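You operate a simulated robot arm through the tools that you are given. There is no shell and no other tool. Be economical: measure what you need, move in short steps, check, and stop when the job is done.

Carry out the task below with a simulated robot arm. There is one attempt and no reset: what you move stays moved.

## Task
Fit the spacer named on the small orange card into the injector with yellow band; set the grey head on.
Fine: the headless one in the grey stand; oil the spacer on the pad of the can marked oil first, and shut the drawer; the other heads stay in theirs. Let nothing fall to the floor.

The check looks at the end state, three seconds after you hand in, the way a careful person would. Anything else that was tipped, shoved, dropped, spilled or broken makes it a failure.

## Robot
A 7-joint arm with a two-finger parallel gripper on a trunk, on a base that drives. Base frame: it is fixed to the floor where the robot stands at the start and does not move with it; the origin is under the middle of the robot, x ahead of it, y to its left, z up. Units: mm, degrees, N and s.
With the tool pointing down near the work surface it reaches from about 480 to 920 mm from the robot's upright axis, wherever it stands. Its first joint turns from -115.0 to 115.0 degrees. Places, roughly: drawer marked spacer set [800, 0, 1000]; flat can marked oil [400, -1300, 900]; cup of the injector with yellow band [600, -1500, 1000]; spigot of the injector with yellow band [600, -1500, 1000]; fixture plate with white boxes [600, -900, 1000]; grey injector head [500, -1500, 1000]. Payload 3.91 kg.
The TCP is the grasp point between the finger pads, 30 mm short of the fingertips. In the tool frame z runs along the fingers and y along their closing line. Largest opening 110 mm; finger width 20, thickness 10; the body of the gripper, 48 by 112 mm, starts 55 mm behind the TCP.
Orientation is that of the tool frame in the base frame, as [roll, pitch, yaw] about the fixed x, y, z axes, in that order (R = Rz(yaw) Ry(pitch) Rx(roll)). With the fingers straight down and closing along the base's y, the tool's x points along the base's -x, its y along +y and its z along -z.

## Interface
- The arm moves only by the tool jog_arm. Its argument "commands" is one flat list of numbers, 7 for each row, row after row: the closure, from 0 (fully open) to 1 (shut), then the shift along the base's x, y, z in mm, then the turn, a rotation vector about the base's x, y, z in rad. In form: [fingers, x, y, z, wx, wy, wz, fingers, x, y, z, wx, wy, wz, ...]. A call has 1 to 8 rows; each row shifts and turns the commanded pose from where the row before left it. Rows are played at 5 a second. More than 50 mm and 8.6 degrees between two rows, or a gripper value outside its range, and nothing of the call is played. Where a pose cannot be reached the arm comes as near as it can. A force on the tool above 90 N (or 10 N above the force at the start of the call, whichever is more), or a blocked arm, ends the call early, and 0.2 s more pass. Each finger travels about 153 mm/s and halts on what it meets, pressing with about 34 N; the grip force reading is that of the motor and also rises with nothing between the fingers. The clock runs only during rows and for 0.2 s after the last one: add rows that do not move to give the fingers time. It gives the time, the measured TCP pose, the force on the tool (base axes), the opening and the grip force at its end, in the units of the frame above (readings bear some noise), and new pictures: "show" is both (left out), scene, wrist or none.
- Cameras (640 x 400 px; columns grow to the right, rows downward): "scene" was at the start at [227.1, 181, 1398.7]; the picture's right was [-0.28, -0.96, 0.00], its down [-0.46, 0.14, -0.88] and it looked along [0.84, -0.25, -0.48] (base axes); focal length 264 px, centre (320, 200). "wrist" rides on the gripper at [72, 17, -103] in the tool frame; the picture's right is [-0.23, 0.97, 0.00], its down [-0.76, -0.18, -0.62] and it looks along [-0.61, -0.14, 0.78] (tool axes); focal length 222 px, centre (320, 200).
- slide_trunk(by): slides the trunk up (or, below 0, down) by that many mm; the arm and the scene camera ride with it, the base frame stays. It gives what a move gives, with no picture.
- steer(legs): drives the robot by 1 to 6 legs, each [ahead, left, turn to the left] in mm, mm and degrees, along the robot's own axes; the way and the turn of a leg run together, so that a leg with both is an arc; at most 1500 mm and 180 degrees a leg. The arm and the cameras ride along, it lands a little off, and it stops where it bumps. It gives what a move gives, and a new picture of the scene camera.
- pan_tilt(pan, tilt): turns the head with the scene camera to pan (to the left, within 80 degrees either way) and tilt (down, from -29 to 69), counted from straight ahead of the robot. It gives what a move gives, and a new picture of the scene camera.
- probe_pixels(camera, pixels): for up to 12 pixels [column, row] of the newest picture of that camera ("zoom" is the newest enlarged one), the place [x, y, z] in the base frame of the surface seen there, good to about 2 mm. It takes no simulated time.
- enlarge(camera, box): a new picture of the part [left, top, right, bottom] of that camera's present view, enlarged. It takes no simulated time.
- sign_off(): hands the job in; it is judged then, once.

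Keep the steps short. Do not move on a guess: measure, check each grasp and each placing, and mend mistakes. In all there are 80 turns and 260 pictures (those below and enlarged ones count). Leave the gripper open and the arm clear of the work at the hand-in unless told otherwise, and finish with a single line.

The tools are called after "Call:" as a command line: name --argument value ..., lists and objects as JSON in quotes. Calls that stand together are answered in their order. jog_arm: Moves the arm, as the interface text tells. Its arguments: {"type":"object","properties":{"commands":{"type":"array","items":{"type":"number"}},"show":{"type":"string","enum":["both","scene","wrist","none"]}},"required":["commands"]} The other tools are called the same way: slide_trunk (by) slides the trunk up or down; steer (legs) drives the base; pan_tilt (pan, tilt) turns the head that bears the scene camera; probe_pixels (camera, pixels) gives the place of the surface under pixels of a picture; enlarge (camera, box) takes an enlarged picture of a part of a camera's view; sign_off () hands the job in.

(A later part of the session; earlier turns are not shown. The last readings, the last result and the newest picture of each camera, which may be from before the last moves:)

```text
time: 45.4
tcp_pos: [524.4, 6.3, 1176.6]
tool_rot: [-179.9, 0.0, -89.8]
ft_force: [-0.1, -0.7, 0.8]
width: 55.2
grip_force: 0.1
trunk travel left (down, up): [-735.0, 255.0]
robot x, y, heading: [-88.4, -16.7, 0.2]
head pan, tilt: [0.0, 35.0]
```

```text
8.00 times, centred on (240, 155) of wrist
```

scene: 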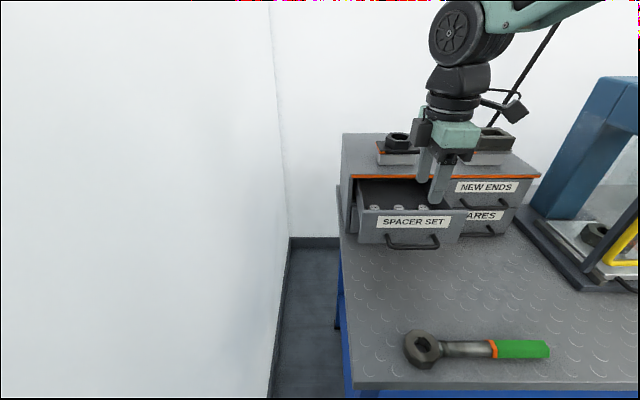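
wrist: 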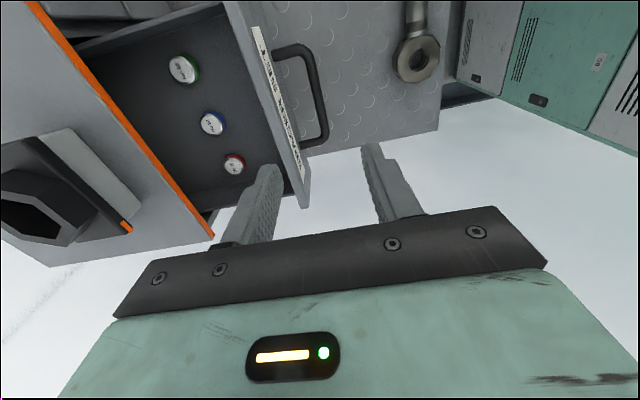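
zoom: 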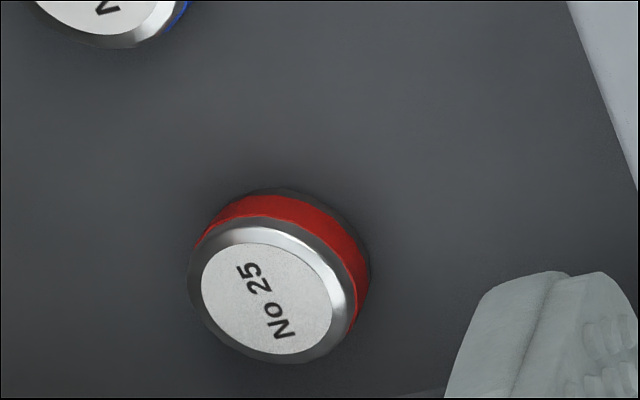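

No 25 (red band): centre ≈ (658, 58), top z 1011, base 996. I turn the tool back to close along y and probe the holders on top of the cabinet.

Call:
probe_pixels --camera "scene" --pixels '[[398, 136], [398, 150], [398, 158], [418, 152], [400, 177]]'

Call:
jog_arm --commands '[0.6, 0, 0, 0, 0, 0, -0.1428, 0.6, 0, 0, 0, 0, 0, -0.1428, 0.6, 0, 0, 0, 0, 0, -0.1428, 0.6, 0, 0, 0, 0, 0, -0.1428, 0.6, 0, 0, 0, 0, 0, -0.1428, 0.6, 0, 0, 0, 0, 0, -0.1428, 0.6, 0, 0, 0, 0, 0, -0.1428, 0.6, 0, 0, 0, 0, 0, -0.1428]' --show "none"

Call:
jog_arm --commands '[0.636, 30, 20, 0, 0, 0, -0.1428, 0.636, 30, 20, 0, 0, 0, -0.1428, 0.636, 30, 12, 0, 0, 0, -0.1428, 0.636, 0, 0, 0, 0, 0, 0]'

```text
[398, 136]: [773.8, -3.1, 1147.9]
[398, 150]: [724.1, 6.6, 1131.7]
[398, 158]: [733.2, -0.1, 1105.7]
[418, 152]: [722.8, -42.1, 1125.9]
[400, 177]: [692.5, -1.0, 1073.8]
```

```text
time: 47.2
tcp_pos: [525.2, 7.0, 1175.6]
tool_rot: [-180.0, 0.0, -155.5]
ft_force: [-0.3, -1.3, -0.4]
width: 43.9
grip_force: 0.0
trunk travel left (down, up): [-735.0, 255.0]
robot x, y, heading: [-88.7, -12.7, 0.2]
head pan, tilt: [0.0, 35.0]
```

```text
time: 48.2
tcp_pos: [614.3, 57.5, 1175.9]
tool_rot: [-179.9, -0.1, 179.9]
ft_force: [-0.6, 0.4, -1.1]
width: 39.9
grip_force: 0.0
trunk travel left (down, up): [-735.0, 255.0]
robot x, y, heading: [-93.5, -14.1, 0.1]
head pan, tilt: [0.0, 35.0]
```

scene: 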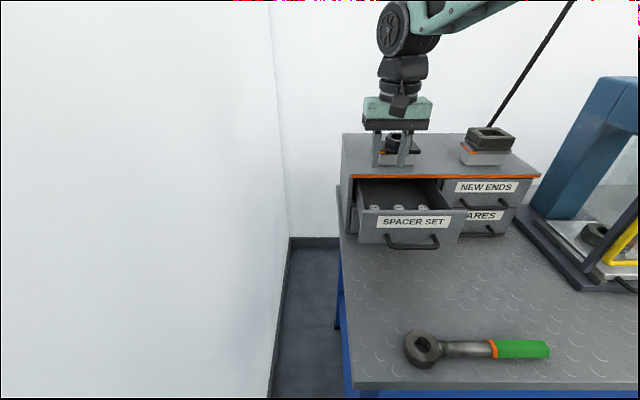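
wrist: 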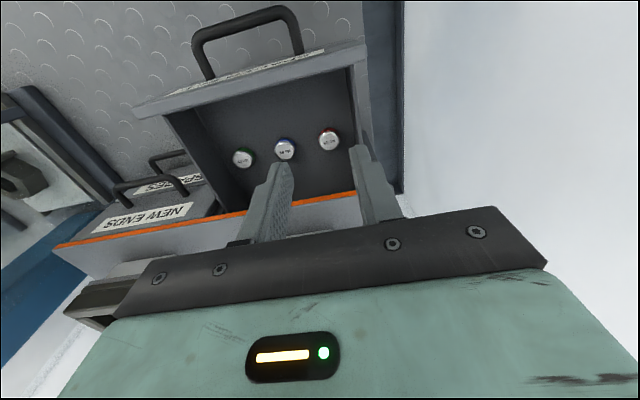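

Call:
enlarge --camera "wrist" --box '[280, 100, 400, 175]'

Call:
probe_pixels --camera "zoom" --pixels '[[255, 220], [205, 220], [300, 215], [255, 195], [255, 262], [290, 175], [30, 260], [390, 100], [385, 200], [360, 130]]'

```text
5.33 times, centred on (340, 138) of wrist
```

zoom: 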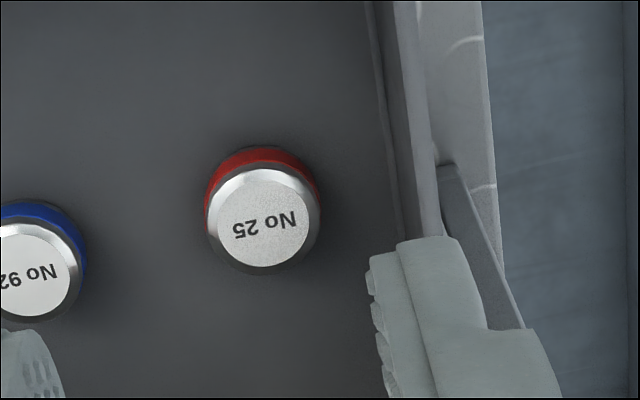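

```text
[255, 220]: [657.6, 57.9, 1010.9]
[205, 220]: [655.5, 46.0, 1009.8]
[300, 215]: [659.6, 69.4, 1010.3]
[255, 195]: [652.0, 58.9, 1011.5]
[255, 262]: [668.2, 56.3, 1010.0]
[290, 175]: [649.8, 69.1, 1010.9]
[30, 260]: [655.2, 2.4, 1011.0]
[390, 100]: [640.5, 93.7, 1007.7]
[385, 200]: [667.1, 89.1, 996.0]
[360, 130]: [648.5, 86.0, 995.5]
```

Centre confirmed (658, 58), diameter ≈ 26. Move over it and descend to TCP z ≈ 1034.

Call:
jog_arm --commands '[0.636, 43.7, 0.5, 0, 0, 0, 0, 0.636, 0, 0, -45, 0, 0, 0, 0.636, 0, 0, -45, 0, 0, 0, 0.636, 0, 0, -25, 0, 0, 0, 0.636, 0, 0, -15, 0, 0, 0, 0.636, 0, 0, -12, 0, 0, 0, 0.636, 0, 0, 0, 0, 0, 0]'

Call:
enlarge --camera "wrist" --box '[240, 100, 400, 200]'

```text
time: 49.8
tcp_pos: [658.2, 59.8, 1033.2]
tool_rot: [-179.9, -0.2, -179.9]
ft_force: [-0.6, -1.9, 0.0]
width: 39.6
grip_force: 0.0
trunk travel left (down, up): [-735.0, 255.0]
robot x, y, heading: [-94.4, -13.8, 0.1]
head pan, tilt: [0.0, 35.0]
```

scene: 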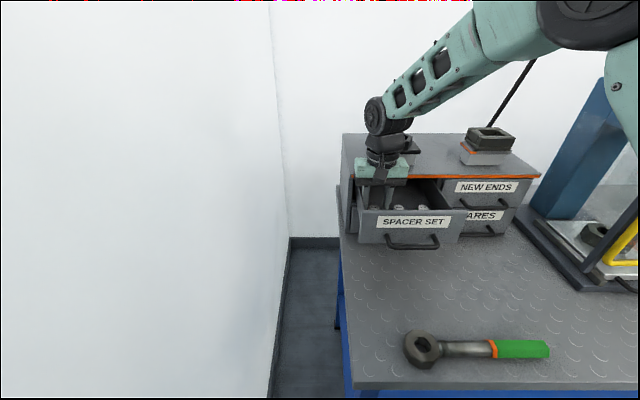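
wrist: 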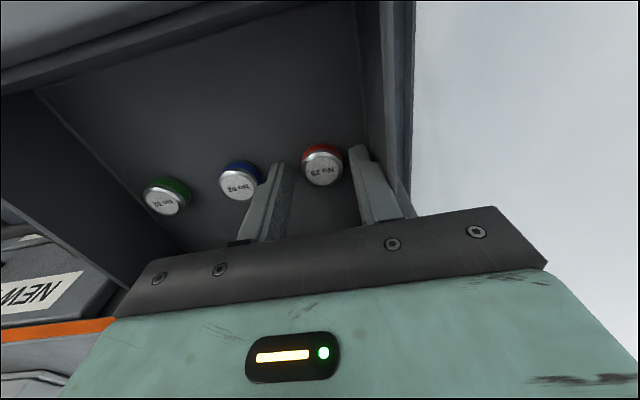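

```text
4.00 times, centred on (320, 150) of wrist
```

zoom: 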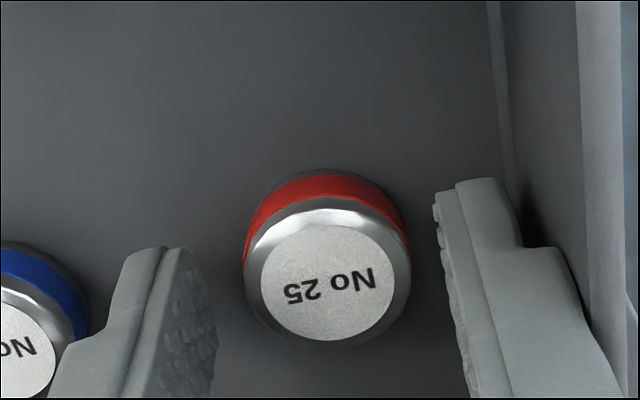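

Fingers are either side of No 25. Lower 2 mm and close.

Call:
jog_arm --commands '[0.636, 0, -1.5, -2, 0, 0, 0, 0.7, 0, 0, 0, 0, 0, 0, 0.78, 0, 0, 0, 0, 0, 0, 0.85, 0, 0, 0, 0, 0, 0, 0.85, 0, 0, 0, 0, 0, 0, 0.85, 0, 0, 0, 0, 0, 0]' --show "wrist"

Call:
enlarge --camera "wrist" --box '[240, 100, 400, 200]'

```text
time: 51.2
tcp_pos: [656.5, 57.0, 1031.4]
tool_rot: [-179.9, 0.0, -180.0]
ft_force: [-0.1, -0.2, 0.9]
width: 26.3
grip_force: 34.2
trunk travel left (down, up): [-735.0, 255.0]
robot x, y, heading: [-88.5, -15.4, 0.1]
head pan, tilt: [0.0, 35.0]
```

wrist: 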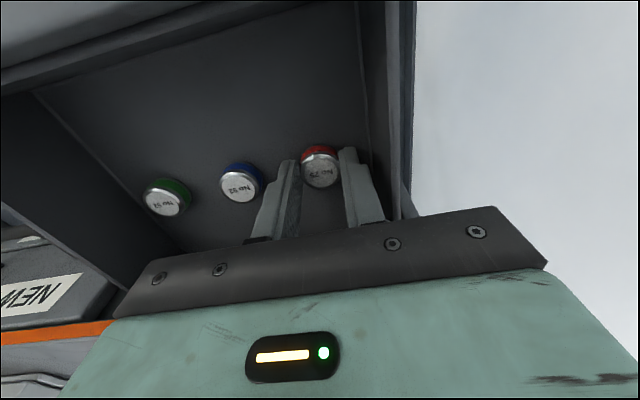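

```text
4.00 times, centred on (320, 150) of wrist
```

zoom: 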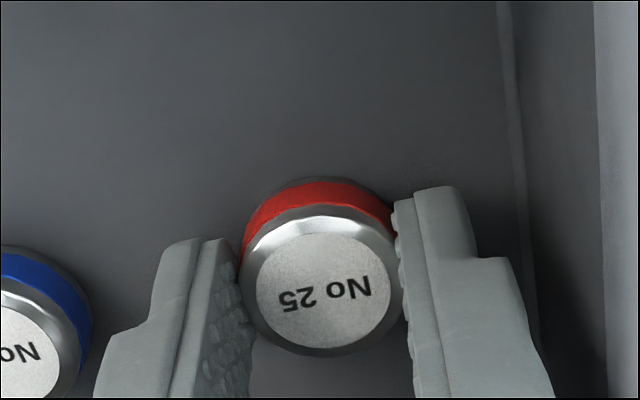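

Held (26.3 mm). Lift straight out.

Call:
jog_arm --commands '[0.85, 0, 0, 15, 0, 0, 0, 0.85, 0, 0, 30, 0, 0, 0, 0.85, 0, 0, 40, 0, 0, 0, 0.85, 0, 0, 45, 0, 0, 0, 0.85, 0, 0, 45, 0, 0, 0, 0.85, 0, 0, 25, 0, 0, 0, 0.85, 0, 0, 0, 0, 0, 0]'

Call:
enlarge --camera "wrist" --box '[240, 100, 400, 200]'

```text
time: 52.8
tcp_pos: [657.8, 57.5, 1233.5]
tool_rot: [-180.0, -0.1, -179.9]
ft_force: [0.2, -0.2, -0.9]
width: 26.0
grip_force: 34.5
trunk travel left (down, up): [-735.0, 255.0]
robot x, y, heading: [-93.1, -14.1, 0.1]
head pan, tilt: [0.0, 35.0]
```

scene: 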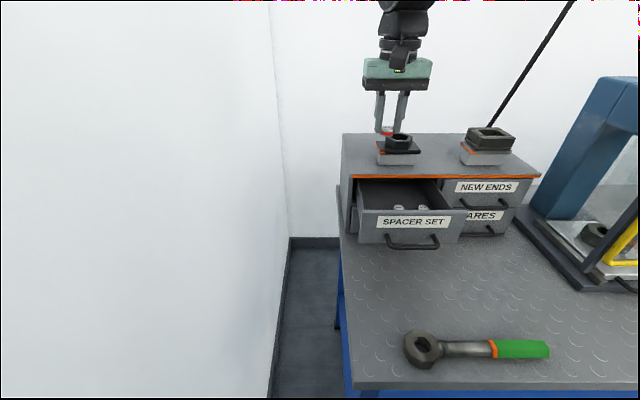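
wrist: 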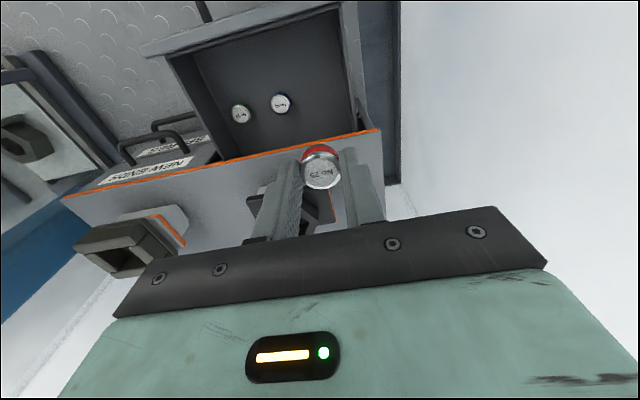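

```text
4.00 times, centred on (320, 150) of wrist
```

zoom: 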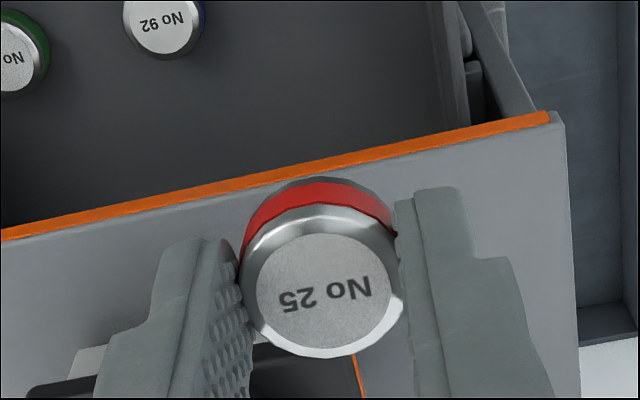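

Held well. Retract the arm and drive to the right-hand work place.

Call:
jog_arm --commands '[0.85, -40, -25, 0, 0, 0, 0, 0.85, -40, -25, 0, 0, 0, 0, 0.85, -20, -20, 0, 0, 0, 0]' --show "none"

Call:
steer --legs '[[-200, 0, 0], [0, -1376, 0], [115, 0, 0]]'

Call:
pan_tilt --pan -5 --tilt 42

```text
time: 53.6
tcp_pos: [557.4, -13.1, 1233.0]
tool_rot: [-179.9, -0.1, -179.9]
ft_force: [-0.4, 0.2, -0.9]
width: 26.2
grip_force: 34.2
trunk travel left (down, up): [-735.0, 255.0]
robot x, y, heading: [-92.7, -12.2, -0.0]
head pan, tilt: [0.0, 35.0]
```

```text
time: 62.5
tcp_pos: [481.2, -1392.6, 1233.2]
tool_rot: [-179.9, 0.0, -179.4]
ft_force: [-0.3, -0.7, -0.3]
width: 26.6
grip_force: 34.0
trunk travel left (down, up): [-735.0, 255.0]
robot x, y, heading: [-168.9, -1400.2, 0.6]
head pan, tilt: [0.0, 35.0]
```

scene: 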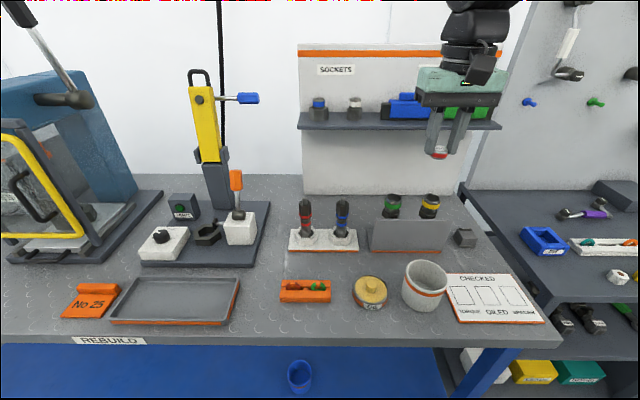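

```text
time: 63.2
tcp_pos: [483.1, -1392.6, 1232.6]
tool_rot: [-179.9, -0.2, -179.3]
ft_force: [0.3, -0.7, -0.4]
width: 26.3
grip_force: 34.1
trunk travel left (down, up): [-735.0, 255.0]
robot x, y, heading: [-164.4, -1397.9, 0.4]
head pan, tilt: [-5.0, 42.0]
```

scene: 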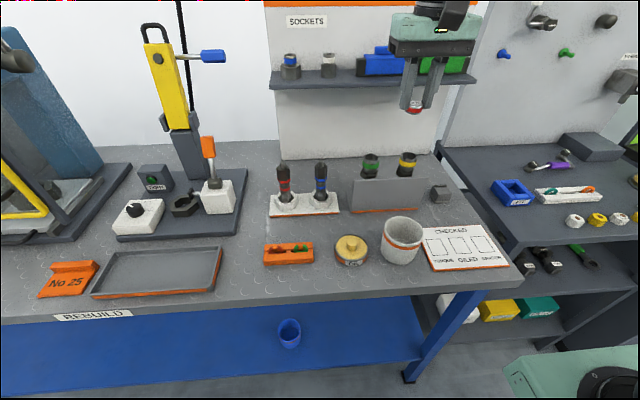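

The spacer is still held. Enlarge and measure the oil can.

Call:
enlarge --camera "scene" --box '[310, 210, 438, 290]'

Call:
probe_pixels --camera "zoom" --pixels '[[207, 150], [207, 185], [150, 200], [250, 205], [205, 225], [205, 140], [200, 240], [130, 200], [278, 185], [200, 262], [190, 130], [420, 100]]'

```text
5.00 times, centred on (374, 250) of scene
```

zoom: 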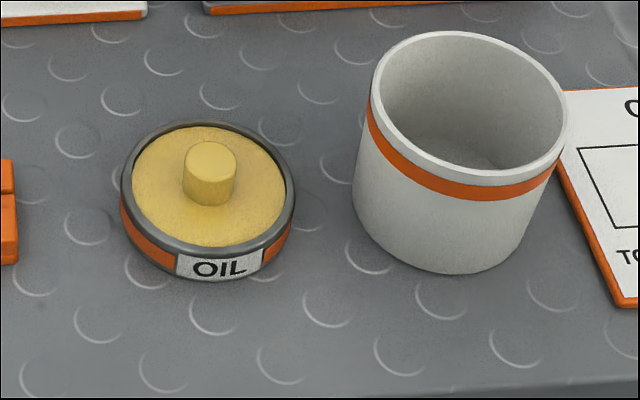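

```text
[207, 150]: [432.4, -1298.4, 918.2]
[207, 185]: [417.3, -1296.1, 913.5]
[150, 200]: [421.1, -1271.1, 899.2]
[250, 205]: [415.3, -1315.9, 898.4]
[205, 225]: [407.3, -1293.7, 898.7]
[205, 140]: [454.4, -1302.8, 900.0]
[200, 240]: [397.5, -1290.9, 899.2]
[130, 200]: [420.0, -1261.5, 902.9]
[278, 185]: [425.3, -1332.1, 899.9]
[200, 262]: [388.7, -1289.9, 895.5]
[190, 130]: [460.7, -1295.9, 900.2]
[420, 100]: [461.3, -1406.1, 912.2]
```

The oil pad (z 899) has a centre peg Ø≈22, top z 918. The spacer (Ø26) doesn't fit flat beside it, so I want to see the spacer's underside: raise the arm and tilt the tips toward the head camera.

Call:
jog_arm --commands '[0.85, 0, 15, 35, 0, 0.145, 0, 0.85, 0, 15, 35, 0, 0.145, 0, 0.85, 0, 15, 35, 0, 0.145, 0, 0.85, 0, 15, 35, 0, 0.145, 0, 0.85, 0, 15, 35, 0, 0.145, 0, 0.85, 0, 15, 35, 0, 0.145, 0]' --show "none"

Call:
pan_tilt --pan -15 --tilt 10

```text
time: 64.6
tcp_pos: [438.3, -1337.4, 1333.1]
tool_rot: [178.9, -32.1, -179.7]
ft_force: [0.1, -0.5, -1.7]
width: 26.2
grip_force: 34.4
out of reach, approached as far as the arm can: row 4, 5, 6
trunk travel left (down, up): [-735.0, 255.0]
robot x, y, heading: [-170.5, -1400.0, 0.9]
head pan, tilt: [-5.0, 42.0]
```

```text
time: 65.6
tcp_pos: [436.9, -1337.7, 1334.3]
tool_rot: [178.8, -31.9, -179.8]
ft_force: [0.3, -0.2, -1.3]
width: 26.7
grip_force: 34.0
trunk travel left (down, up): [-735.0, 255.0]
robot x, y, heading: [-165.3, -1394.9, 0.4]
head pan, tilt: [-15.0, 10.0]
```

scene: 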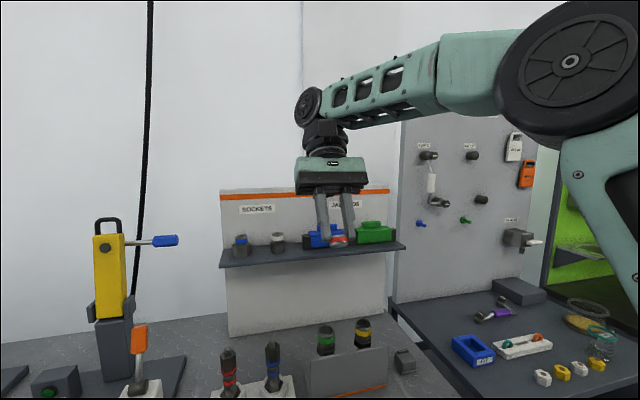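

Call:
enlarge --camera "scene" --box '[306, 215, 370, 255]'

```text
10.00 times, centred on (338, 235) of scene
```

zoom: 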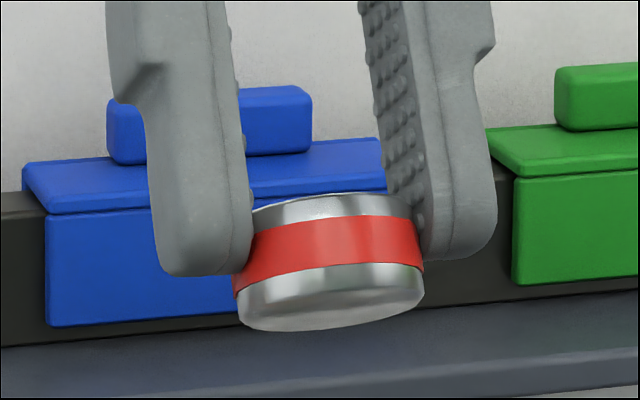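

The underside is flat and solid, so the peg of the pad is what it should be pressed onto. Bring the tool back upright.

Call:
jog_arm --commands '[0.85, 0, 0, -20, 0, -0.139, 0, 0.85, 0, 0, -25, 0, -0.139, 0, 0.85, 0, 0, -25, 0, -0.139, 0, 0.85, 0, 0, -25, 0, -0.139, 0, 0.85, 0, 0, 0, 0, 0, 0]' --show "none"

Call:
pan_tilt --pan -5 --tilt 42

```text
time: 66.8
tcp_pos: [435.8, -1337.3, 1240.2]
tool_rot: [179.0, 0.0, -179.7]
ft_force: [-0.3, -0.4, -0.1]
width: 26.5
grip_force: 33.8
trunk travel left (down, up): [-735.0, 255.0]
robot x, y, heading: [-164.7, -1399.9, 0.5]
head pan, tilt: [-15.0, 10.0]
```

```text
time: 67.7
tcp_pos: [437.0, -1336.9, 1240.2]
tool_rot: [179.0, -0.1, -179.7]
ft_force: [0.1, -0.6, -1.0]
width: 26.2
grip_force: 34.1
trunk travel left (down, up): [-735.0, 255.0]
robot x, y, heading: [-166.9, -1398.1, 0.4]
head pan, tilt: [-5.0, 42.0]
```

scene: 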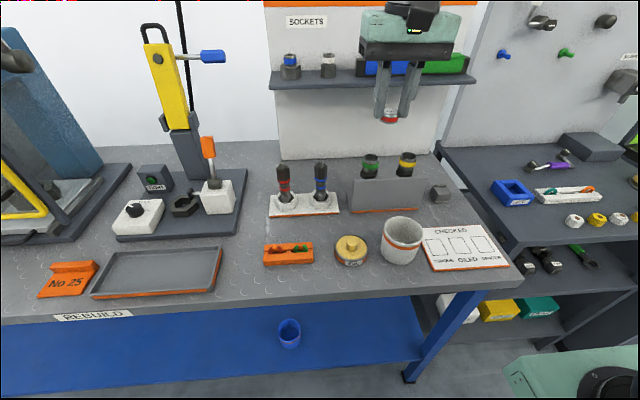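

Move above the peg at (427, −1297.5).

Call:
jog_arm --commands '[0.85, -9.5, 39.5, 0, -0.0175, 0, 0, 0.85, 0, 0, -48, 0, 0, 0, 0.85, 0, 0, -48, 0, 0, 0, 0.85, 0, 0, -48, 0, 0, 0, 0.85, 0, 0, -48, 0, 0, 0, 0.85, 0, 0, -40, 0, 0, 0, 0.85, 0, 0, -30, 0, 0, 0]'

Call:
enlarge --camera "scene" --box '[310, 190, 438, 290]'

Call:
enlarge --camera "wrist" --box '[240, 80, 400, 200]'

```text
time: 69.3
tcp_pos: [426.0, -1298.0, 977.6]
tool_rot: [179.9, 0.0, -179.6]
ft_force: [0.4, 0.3, -0.3]
width: 26.6
grip_force: 34.1
trunk travel left (down, up): [-735.0, 255.0]
robot x, y, heading: [-169.2, -1399.7, 0.5]
head pan, tilt: [-5.0, 42.0]
```

scene: 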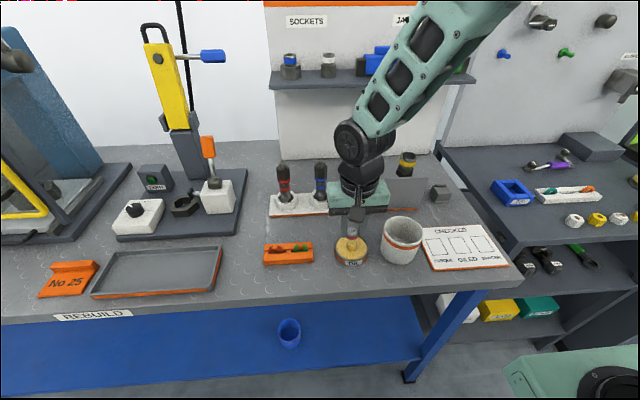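
wrist: 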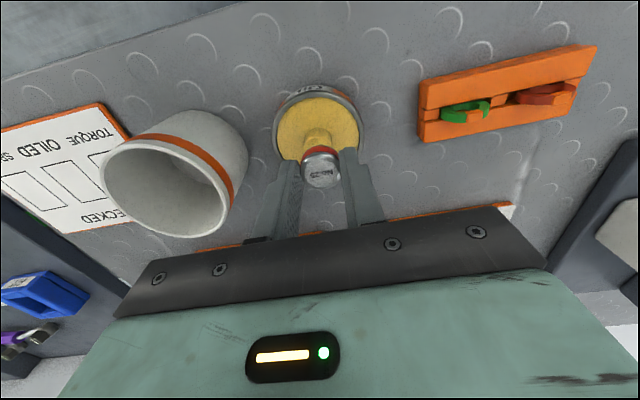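

```text
4.00 times, centred on (374, 240) of scene
```

zoom: 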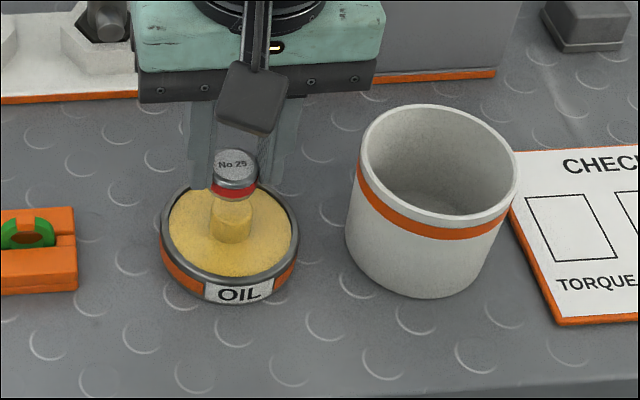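

```text
3.33 times, centred on (320, 140) of wrist
```

zoom: 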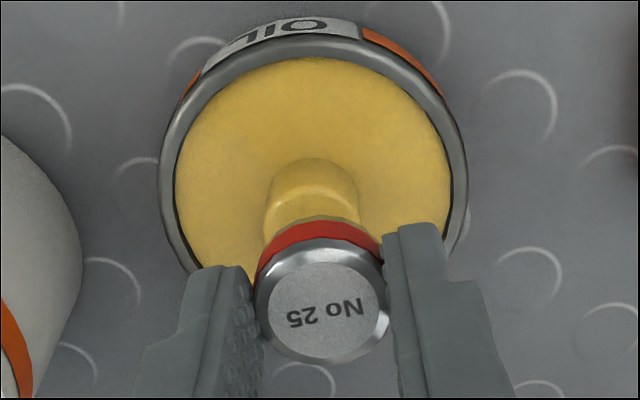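

Well aligned. Descend slowly onto the peg until light contact.

Call:
jog_arm --commands '[0.85, 1, 0, -12, 0, 0, 0, 0.85, 0, 0, -8, 0, 0, 0, 0.85, 0, 0, -3, 0, 0, 0, 0.85, 0, 0, -1.5, 0, 0, 0, 0.85, 0, 0, 0, 0, 0, 0]'

Call:
enlarge --camera "scene" --box '[310, 210, 390, 280]'

```text
time: 70.5
tcp_pos: [427.7, -1298.0, 953.6]
tool_rot: [-180.0, 0.0, -179.7]
ft_force: [-2.4, -3.6, 19.3]
width: 26.3
grip_force: 33.6
trunk travel left (down, up): [-735.0, 255.0]
robot x, y, heading: [-171.6, -1404.9, 0.7]
head pan, tilt: [-5.0, 42.0]
```

scene: 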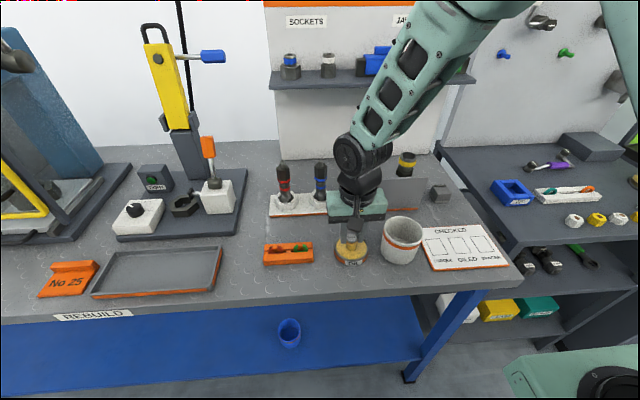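
wrist: 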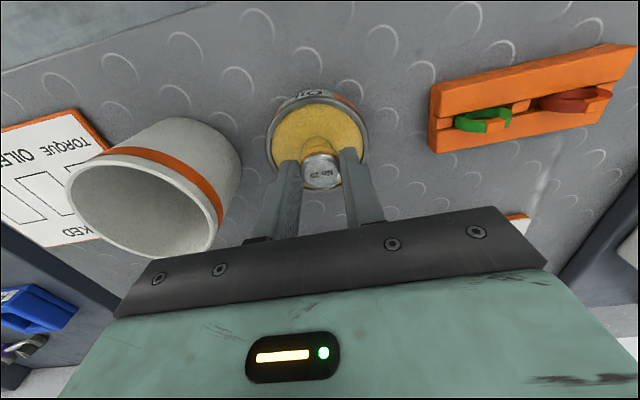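

```text
5.71 times, centred on (350, 245) of scene
```

zoom: 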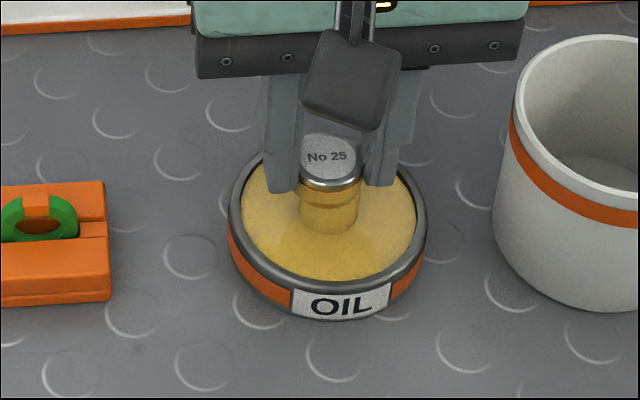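

Contact at 19 N and the band has turned oil-coloured: the spacer is oiled. Lift and move toward the yellow injector to measure the cup.

Call:
jog_arm --commands '[0.85, 0, 0, 20, 0, 0, 0, 0.85, 0, 0, 45, 0, 0, 0, 0.85, 0, 0, 48, 0, 0, 0, 0.85, 0, 0, 48, 0, 0, 0, 0.85, 0, 0, 30, 0, 0, 0, 0.85, 17, -45, 0, 0, 0, 0, 0.85, 17, -45, 0, 0, 0, 0, 0.85, 17, -45, 0, 0, 0, 0]' --show "none"

Call:
jog_arm --commands '[0.85, 20, -29, 0, 0, 0, 0, 0.85, 10, 0, 0, 0, 0, 0, 0.85, 0, 0, 0, 0, 0, 0]'

Call:
enlarge --camera "wrist" --box '[240, 80, 400, 200]'

```text
time: 72.3
tcp_pos: [479.0, -1432.9, 1144.9]
tool_rot: [180.0, 0.0, -179.5]
ft_force: [-0.2, 0.1, 0.0]
width: 26.3
grip_force: 34.0
trunk travel left (down, up): [-735.0, 255.0]
robot x, y, heading: [-168.8, -1398.3, 0.9]
head pan, tilt: [-5.0, 42.0]
```

```text
time: 73.1
tcp_pos: [508.8, -1463.0, 1144.5]
tool_rot: [180.0, -0.1, -179.7]
ft_force: [0.2, 0.6, -0.7]
width: 26.2
grip_force: 34.4
trunk travel left (down, up): [-735.0, 255.0]
robot x, y, heading: [-163.3, -1397.2, 0.7]
head pan, tilt: [-5.0, 42.0]
```

scene: 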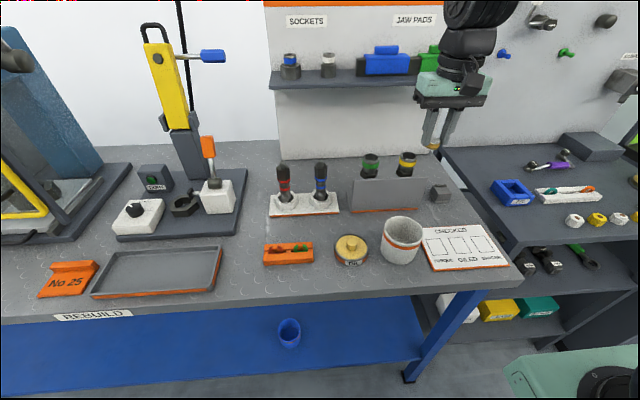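
wrist: 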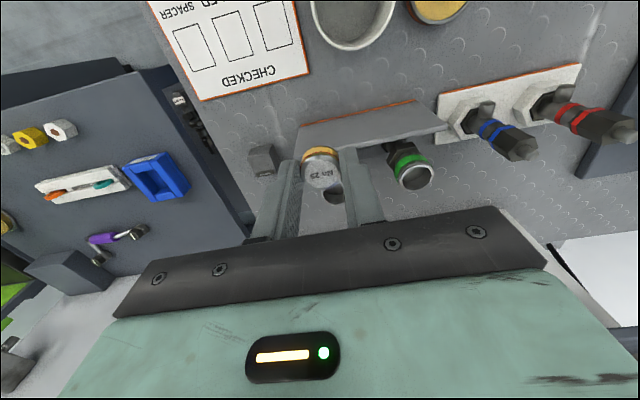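

```text
3.33 times, centred on (320, 140) of wrist
```

zoom: 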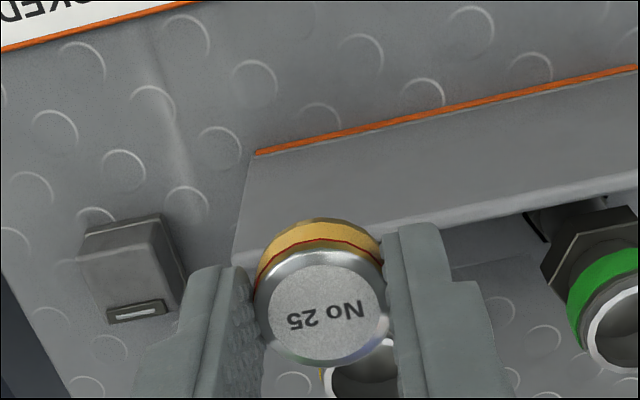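

The held spacer hides the cup in the wrist view; I measure with the scene camera.

Call:
enlarge --camera "scene" --box '[387, 145, 427, 170]'

Call:
probe_pixels --camera "zoom" --pixels '[[315, 100], [230, 105], [400, 110], [320, 70], [320, 165], [315, 80], [315, 140], [250, 100], [380, 105], [315, 175], [315, 55], [315, 125]]'

```text
16.00 times, centred on (407, 158) of scene
```

zoom: 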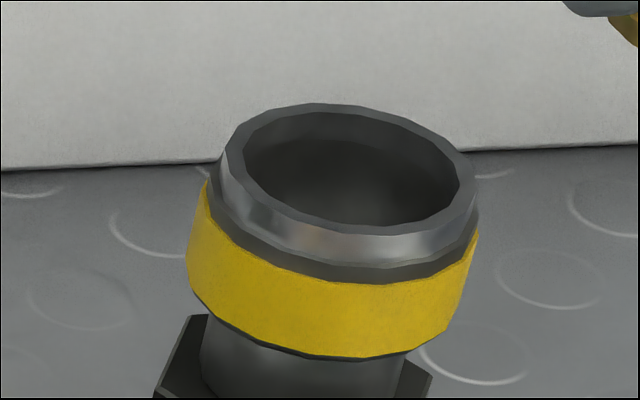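

```text
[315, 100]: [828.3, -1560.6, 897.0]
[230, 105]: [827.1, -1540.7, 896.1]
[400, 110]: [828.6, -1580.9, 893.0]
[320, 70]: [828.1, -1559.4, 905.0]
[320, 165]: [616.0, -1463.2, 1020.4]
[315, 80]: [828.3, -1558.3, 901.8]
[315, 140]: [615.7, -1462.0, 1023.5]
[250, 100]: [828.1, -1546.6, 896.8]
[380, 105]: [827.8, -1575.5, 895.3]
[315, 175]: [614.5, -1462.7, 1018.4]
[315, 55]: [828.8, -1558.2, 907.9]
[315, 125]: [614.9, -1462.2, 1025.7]
```

Call:
probe_pixels --camera "zoom" --pixels '[[318, 107], [345, 231], [235, 150], [467, 195], [255, 150], [447, 195], [320, 118], [340, 215], [345, 226], [400, 125], [280, 205], [352, 272]]'

```text
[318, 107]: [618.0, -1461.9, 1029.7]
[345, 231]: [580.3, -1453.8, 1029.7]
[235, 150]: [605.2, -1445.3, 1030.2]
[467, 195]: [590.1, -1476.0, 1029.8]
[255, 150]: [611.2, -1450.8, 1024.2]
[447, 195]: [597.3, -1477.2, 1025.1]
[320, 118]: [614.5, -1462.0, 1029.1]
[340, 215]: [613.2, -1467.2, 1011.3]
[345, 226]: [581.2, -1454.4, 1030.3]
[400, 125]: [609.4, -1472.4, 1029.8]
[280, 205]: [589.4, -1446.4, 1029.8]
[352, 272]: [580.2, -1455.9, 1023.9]
```

Cup rim z ≈ 1030, centre ≈ (598.8, −1460.8), inner radius ≈ 15.5. Move above it and hover.

Call:
jog_arm --commands '[0.85, 45, 1, 0, 0, 0, 0, 0.85, 44.5, 1, 0, 0, 0, 0, 0.85, 0, 0, -40, 0, 0, 0, 0.85, 0, 0, -26, 0, 0, 0, 0.85, 0, 0, 0, 0, 0, 0]'

Call:
enlarge --camera "scene" --box '[377, 130, 441, 170]'

Call:
enlarge --camera "wrist" --box '[280, 110, 376, 190]'

```text
time: 74.3
tcp_pos: [599.2, -1461.6, 1076.1]
tool_rot: [-179.9, -0.2, -179.6]
ft_force: [0.3, 0.7, -0.2]
width: 26.4
grip_force: 34.3
trunk travel left (down, up): [-735.0, 255.0]
robot x, y, heading: [-168.9, -1397.1, 0.4]
head pan, tilt: [-5.0, 42.0]
```

scene: 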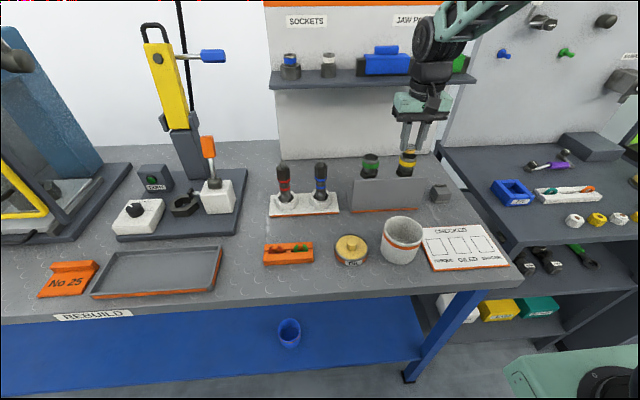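
wrist: 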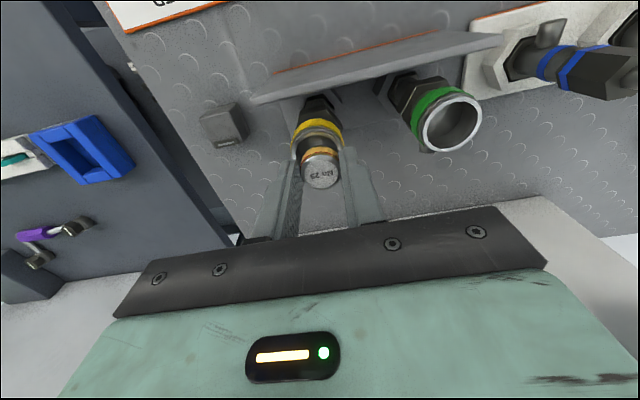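

```text
10.00 times, centred on (409, 150) of scene
```

zoom: 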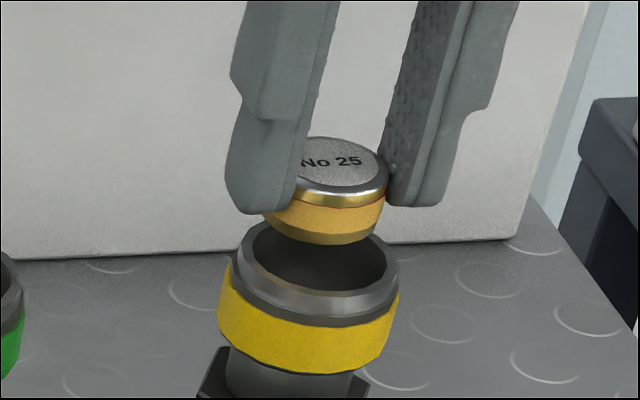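

```text
5.00 times, centred on (328, 150) of wrist
```

zoom: 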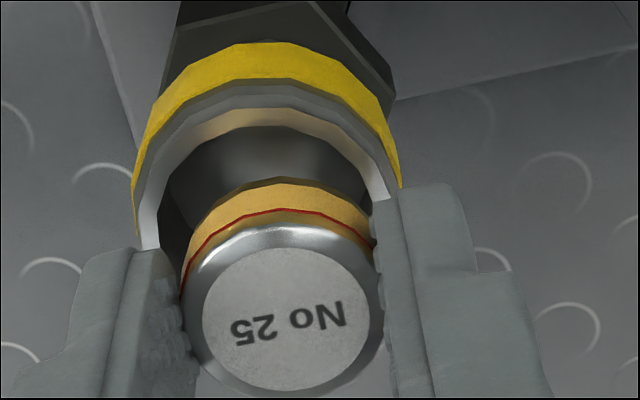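

Check the spacer's centre and level relative to the cup.

Call:
probe_pixels --camera "zoom" --pixels '[[285, 318], [205, 325], [370, 310], [285, 255], [285, 385], [150, 200], [390, 180], [265, 105], [265, 118], [147, 240]]'

Call:
probe_pixels --camera "scene" --pixels '[[410, 145]]'

```text
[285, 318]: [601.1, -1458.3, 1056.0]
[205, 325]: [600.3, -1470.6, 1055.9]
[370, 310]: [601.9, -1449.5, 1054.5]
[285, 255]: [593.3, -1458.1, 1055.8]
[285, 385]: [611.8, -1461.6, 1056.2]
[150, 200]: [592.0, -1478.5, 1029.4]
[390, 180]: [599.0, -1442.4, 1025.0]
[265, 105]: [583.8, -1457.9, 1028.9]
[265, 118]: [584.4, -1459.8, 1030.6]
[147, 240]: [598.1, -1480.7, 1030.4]
```

```text
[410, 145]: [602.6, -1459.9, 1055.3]
```

Spacer centre ≈ (601.5, −1460), level, about 2 mm ahead of the cup axis (599.3, −1461.3). Correct and lower the bottom ~3 mm into the rim.

Call:
jog_arm --commands '[0.85, -2, -1.2, 0, 0, 0, 0, 0.85, 0, 0, -6, 0, 0, 0, 0.85, 0, 0, -4, 0, 0, 0, 0.85, 0, 0, -4, 0, 0, 0, 0.85, 0, 0, 0, 0, 0, 0]'

Call:
enlarge --camera "scene" --box '[377, 130, 441, 170]'

Call:
enlarge --camera "wrist" --box '[280, 110, 376, 190]'

```text
time: 75.5
tcp_pos: [597.4, -1462.7, 1063.2]
tool_rot: [179.9, -0.1, -179.7]
ft_force: [0.1, 0.2, -1.3]
width: 26.5
grip_force: 33.7
trunk travel left (down, up): [-735.0, 255.0]
robot x, y, heading: [-165.0, -1399.1, 0.7]
head pan, tilt: [-5.0, 42.0]
```

scene: 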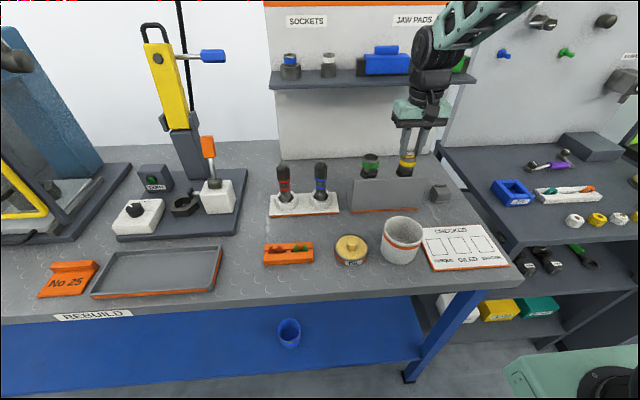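
wrist: 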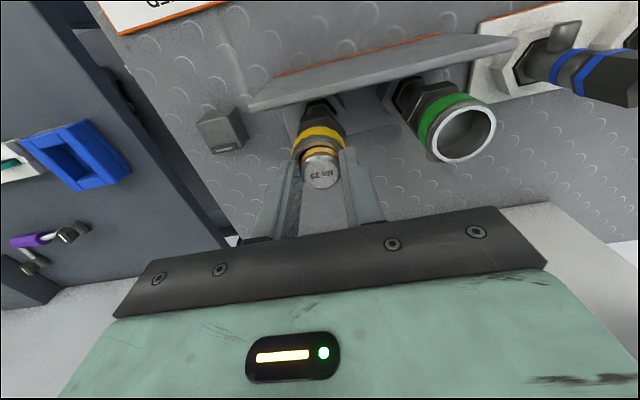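

```text
10.00 times, centred on (409, 150) of scene
```

zoom: 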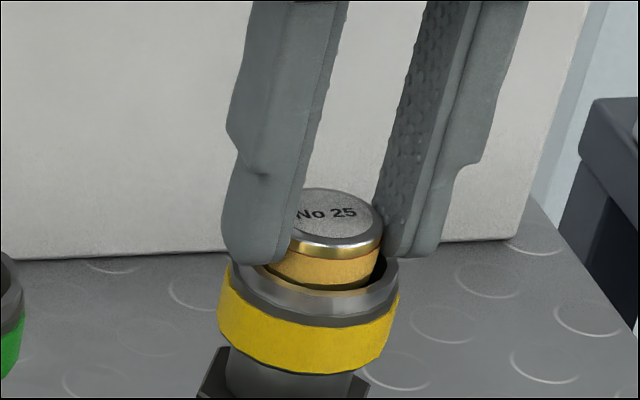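

```text
5.00 times, centred on (328, 150) of wrist
```

zoom: 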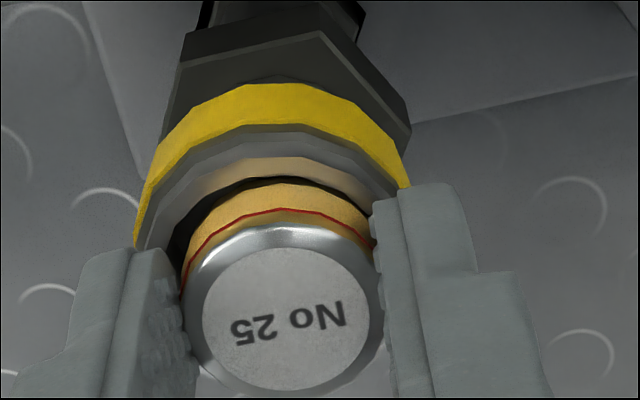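

It's entering the cup without force. Down 2 mm more, then open gently.

Call:
jog_arm --commands '[0.85, 0, 0, -2, 0, 0, 0, 0.85, 0, 0, 0, 0, 0, 0, 0.72, 0, 0, 0, 0, 0, 0, 0.65, 0, 0, 0, 0, 0, 0, 0.65, 0, 0, 0, 0, 0, 0]'

Call:
enlarge --camera "scene" --box '[377, 130, 441, 170]'

Call:
enlarge --camera "wrist" --box '[280, 110, 376, 190]'

```text
time: 76.7
tcp_pos: [596.3, -1460.9, 1061.4]
tool_rot: [180.0, -0.2, -179.7]
ft_force: [0.3, 0.0, 0.8]
width: 38.6
grip_force: 0.1
trunk travel left (down, up): [-735.0, 255.0]
robot x, y, heading: [-167.4, -1397.1, 0.6]
head pan, tilt: [-5.0, 42.0]
```

scene: 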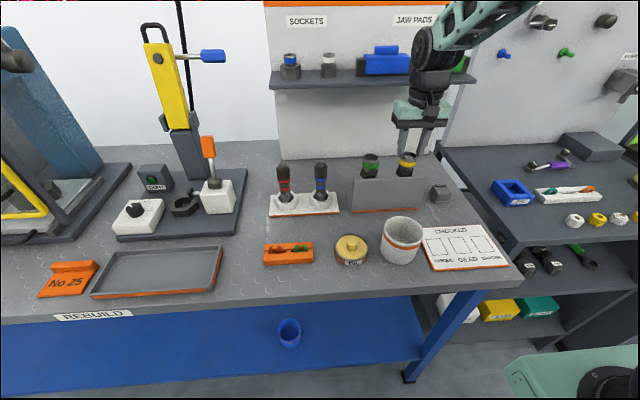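
wrist: 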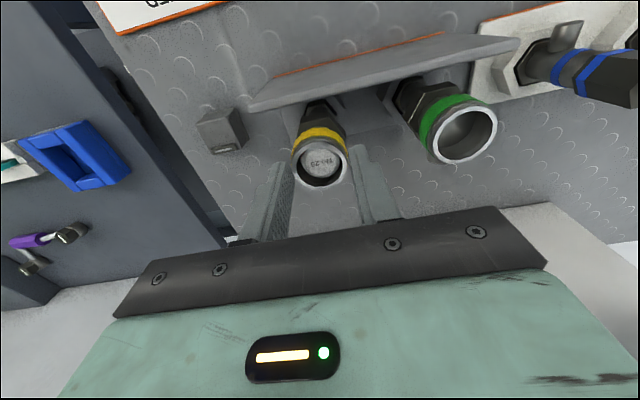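

```text
10.00 times, centred on (409, 150) of scene
```

zoom: 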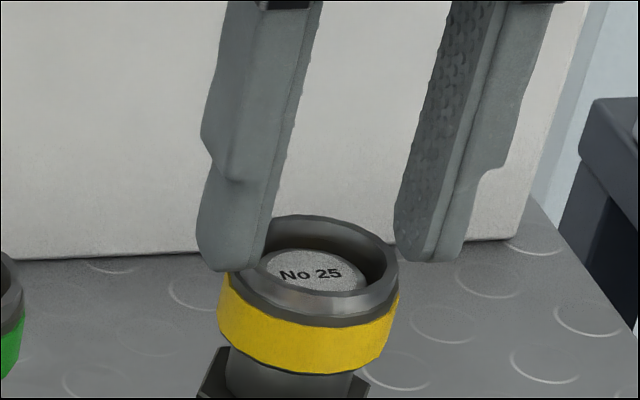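

```text
5.00 times, centred on (328, 150) of wrist
```

zoom: 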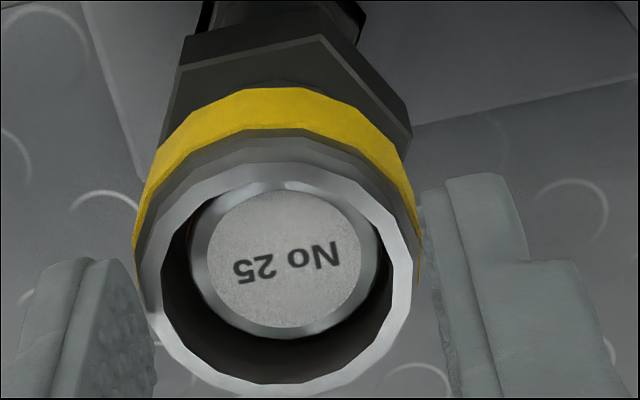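

The spacer lies flat in the cup. Lift clear and go view the grey head.

Call:
jog_arm --commands '[0.65, 0, 0, 20, 0, 0, 0, 0.6, 0, 0, 40, 0, 0, 0, 0.4, -30, -30, 20, 0, 0, 0, 0.4, -30, -35, 0, 0, 0, 0, 0.4, -30, -35, 0, 0, 0, 0, 0.4, 0, -24, 0, 0, 0, 0, 0.4, 0, 0, 0, 0, 0, 0]'

Call:
enlarge --camera "wrist" --box '[260, 90, 420, 190]'

Call:
enlarge --camera "scene" --box '[410, 165, 474, 215]'

```text
time: 78.3
tcp_pos: [507.2, -1585.4, 1142.6]
tool_rot: [180.0, 0.0, -179.7]
ft_force: [-0.2, 0.1, 0.2]
width: 66.1
grip_force: 0.1
trunk travel left (down, up): [-735.0, 255.0]
robot x, y, heading: [-165.1, -1398.2, 0.7]
head pan, tilt: [-5.0, 42.0]
```

scene: 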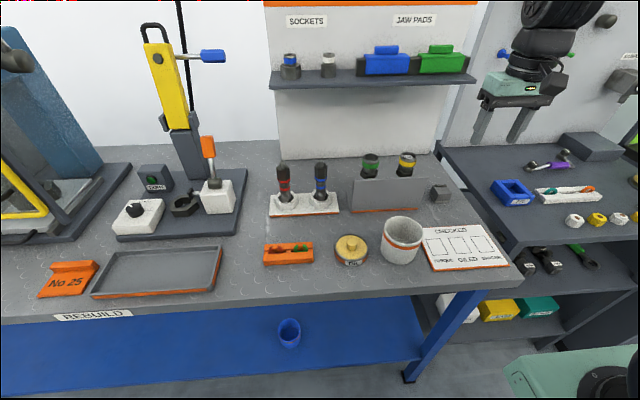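
wrist: 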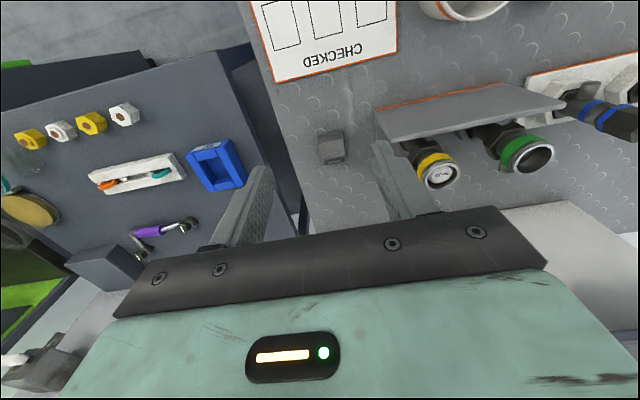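

```text
4.00 times, centred on (340, 140) of wrist
```

zoom: 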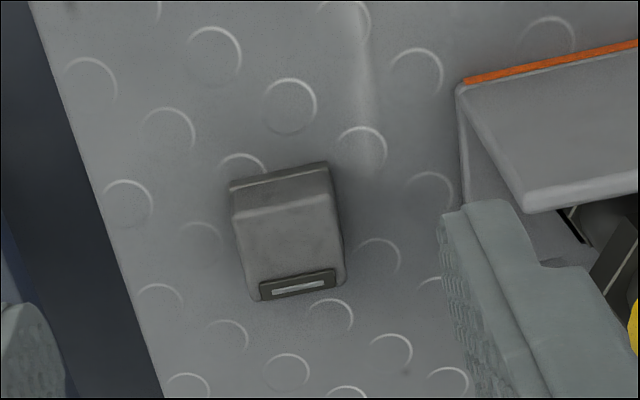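

```text
8.00 times, centred on (442, 190) of scene
```

zoom: 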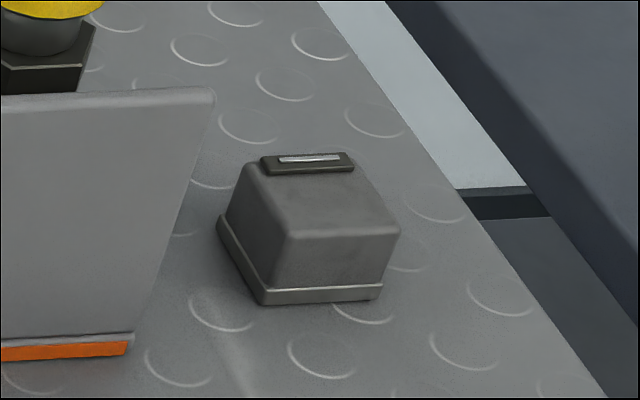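

Is this box really the head? I compare with the complete red and blue injectors and measure the box.

Call:
probe_pixels --camera "zoom" --pixels '[[262, 285], [218, 220], [383, 290], [295, 235], [395, 230], [250, 165], [355, 165], [310, 160], [320, 200], [330, 260], [265, 303], [380, 298]]'

Call:
enlarge --camera "scene" --box '[260, 140, 356, 220]'

Call:
enlarge --camera "wrist" --box '[520, 40, 640, 190]'

```text
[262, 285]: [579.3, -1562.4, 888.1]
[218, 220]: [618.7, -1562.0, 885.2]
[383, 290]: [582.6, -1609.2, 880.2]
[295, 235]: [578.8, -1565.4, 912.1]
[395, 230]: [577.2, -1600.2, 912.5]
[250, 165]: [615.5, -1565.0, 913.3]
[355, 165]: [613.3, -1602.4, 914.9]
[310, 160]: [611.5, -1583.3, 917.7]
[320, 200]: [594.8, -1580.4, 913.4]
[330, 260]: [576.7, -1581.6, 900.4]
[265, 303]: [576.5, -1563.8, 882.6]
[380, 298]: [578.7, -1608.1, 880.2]
```

```text
5.00 times, centred on (308, 180) of scene
```

zoom: 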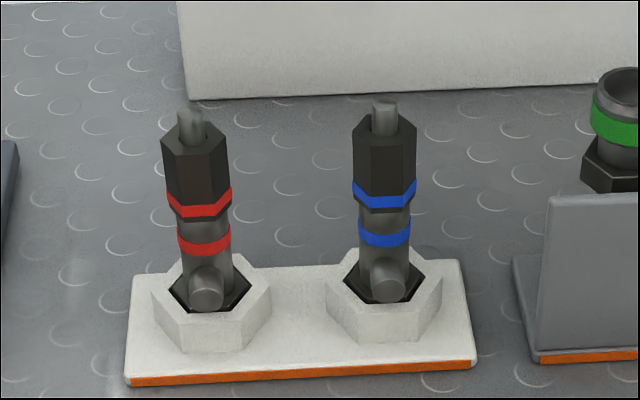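

```text
2.67 times, centred on (580, 115) of wrist
```

zoom: 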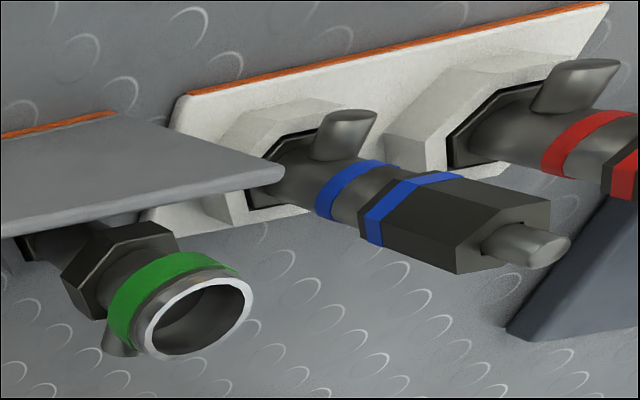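

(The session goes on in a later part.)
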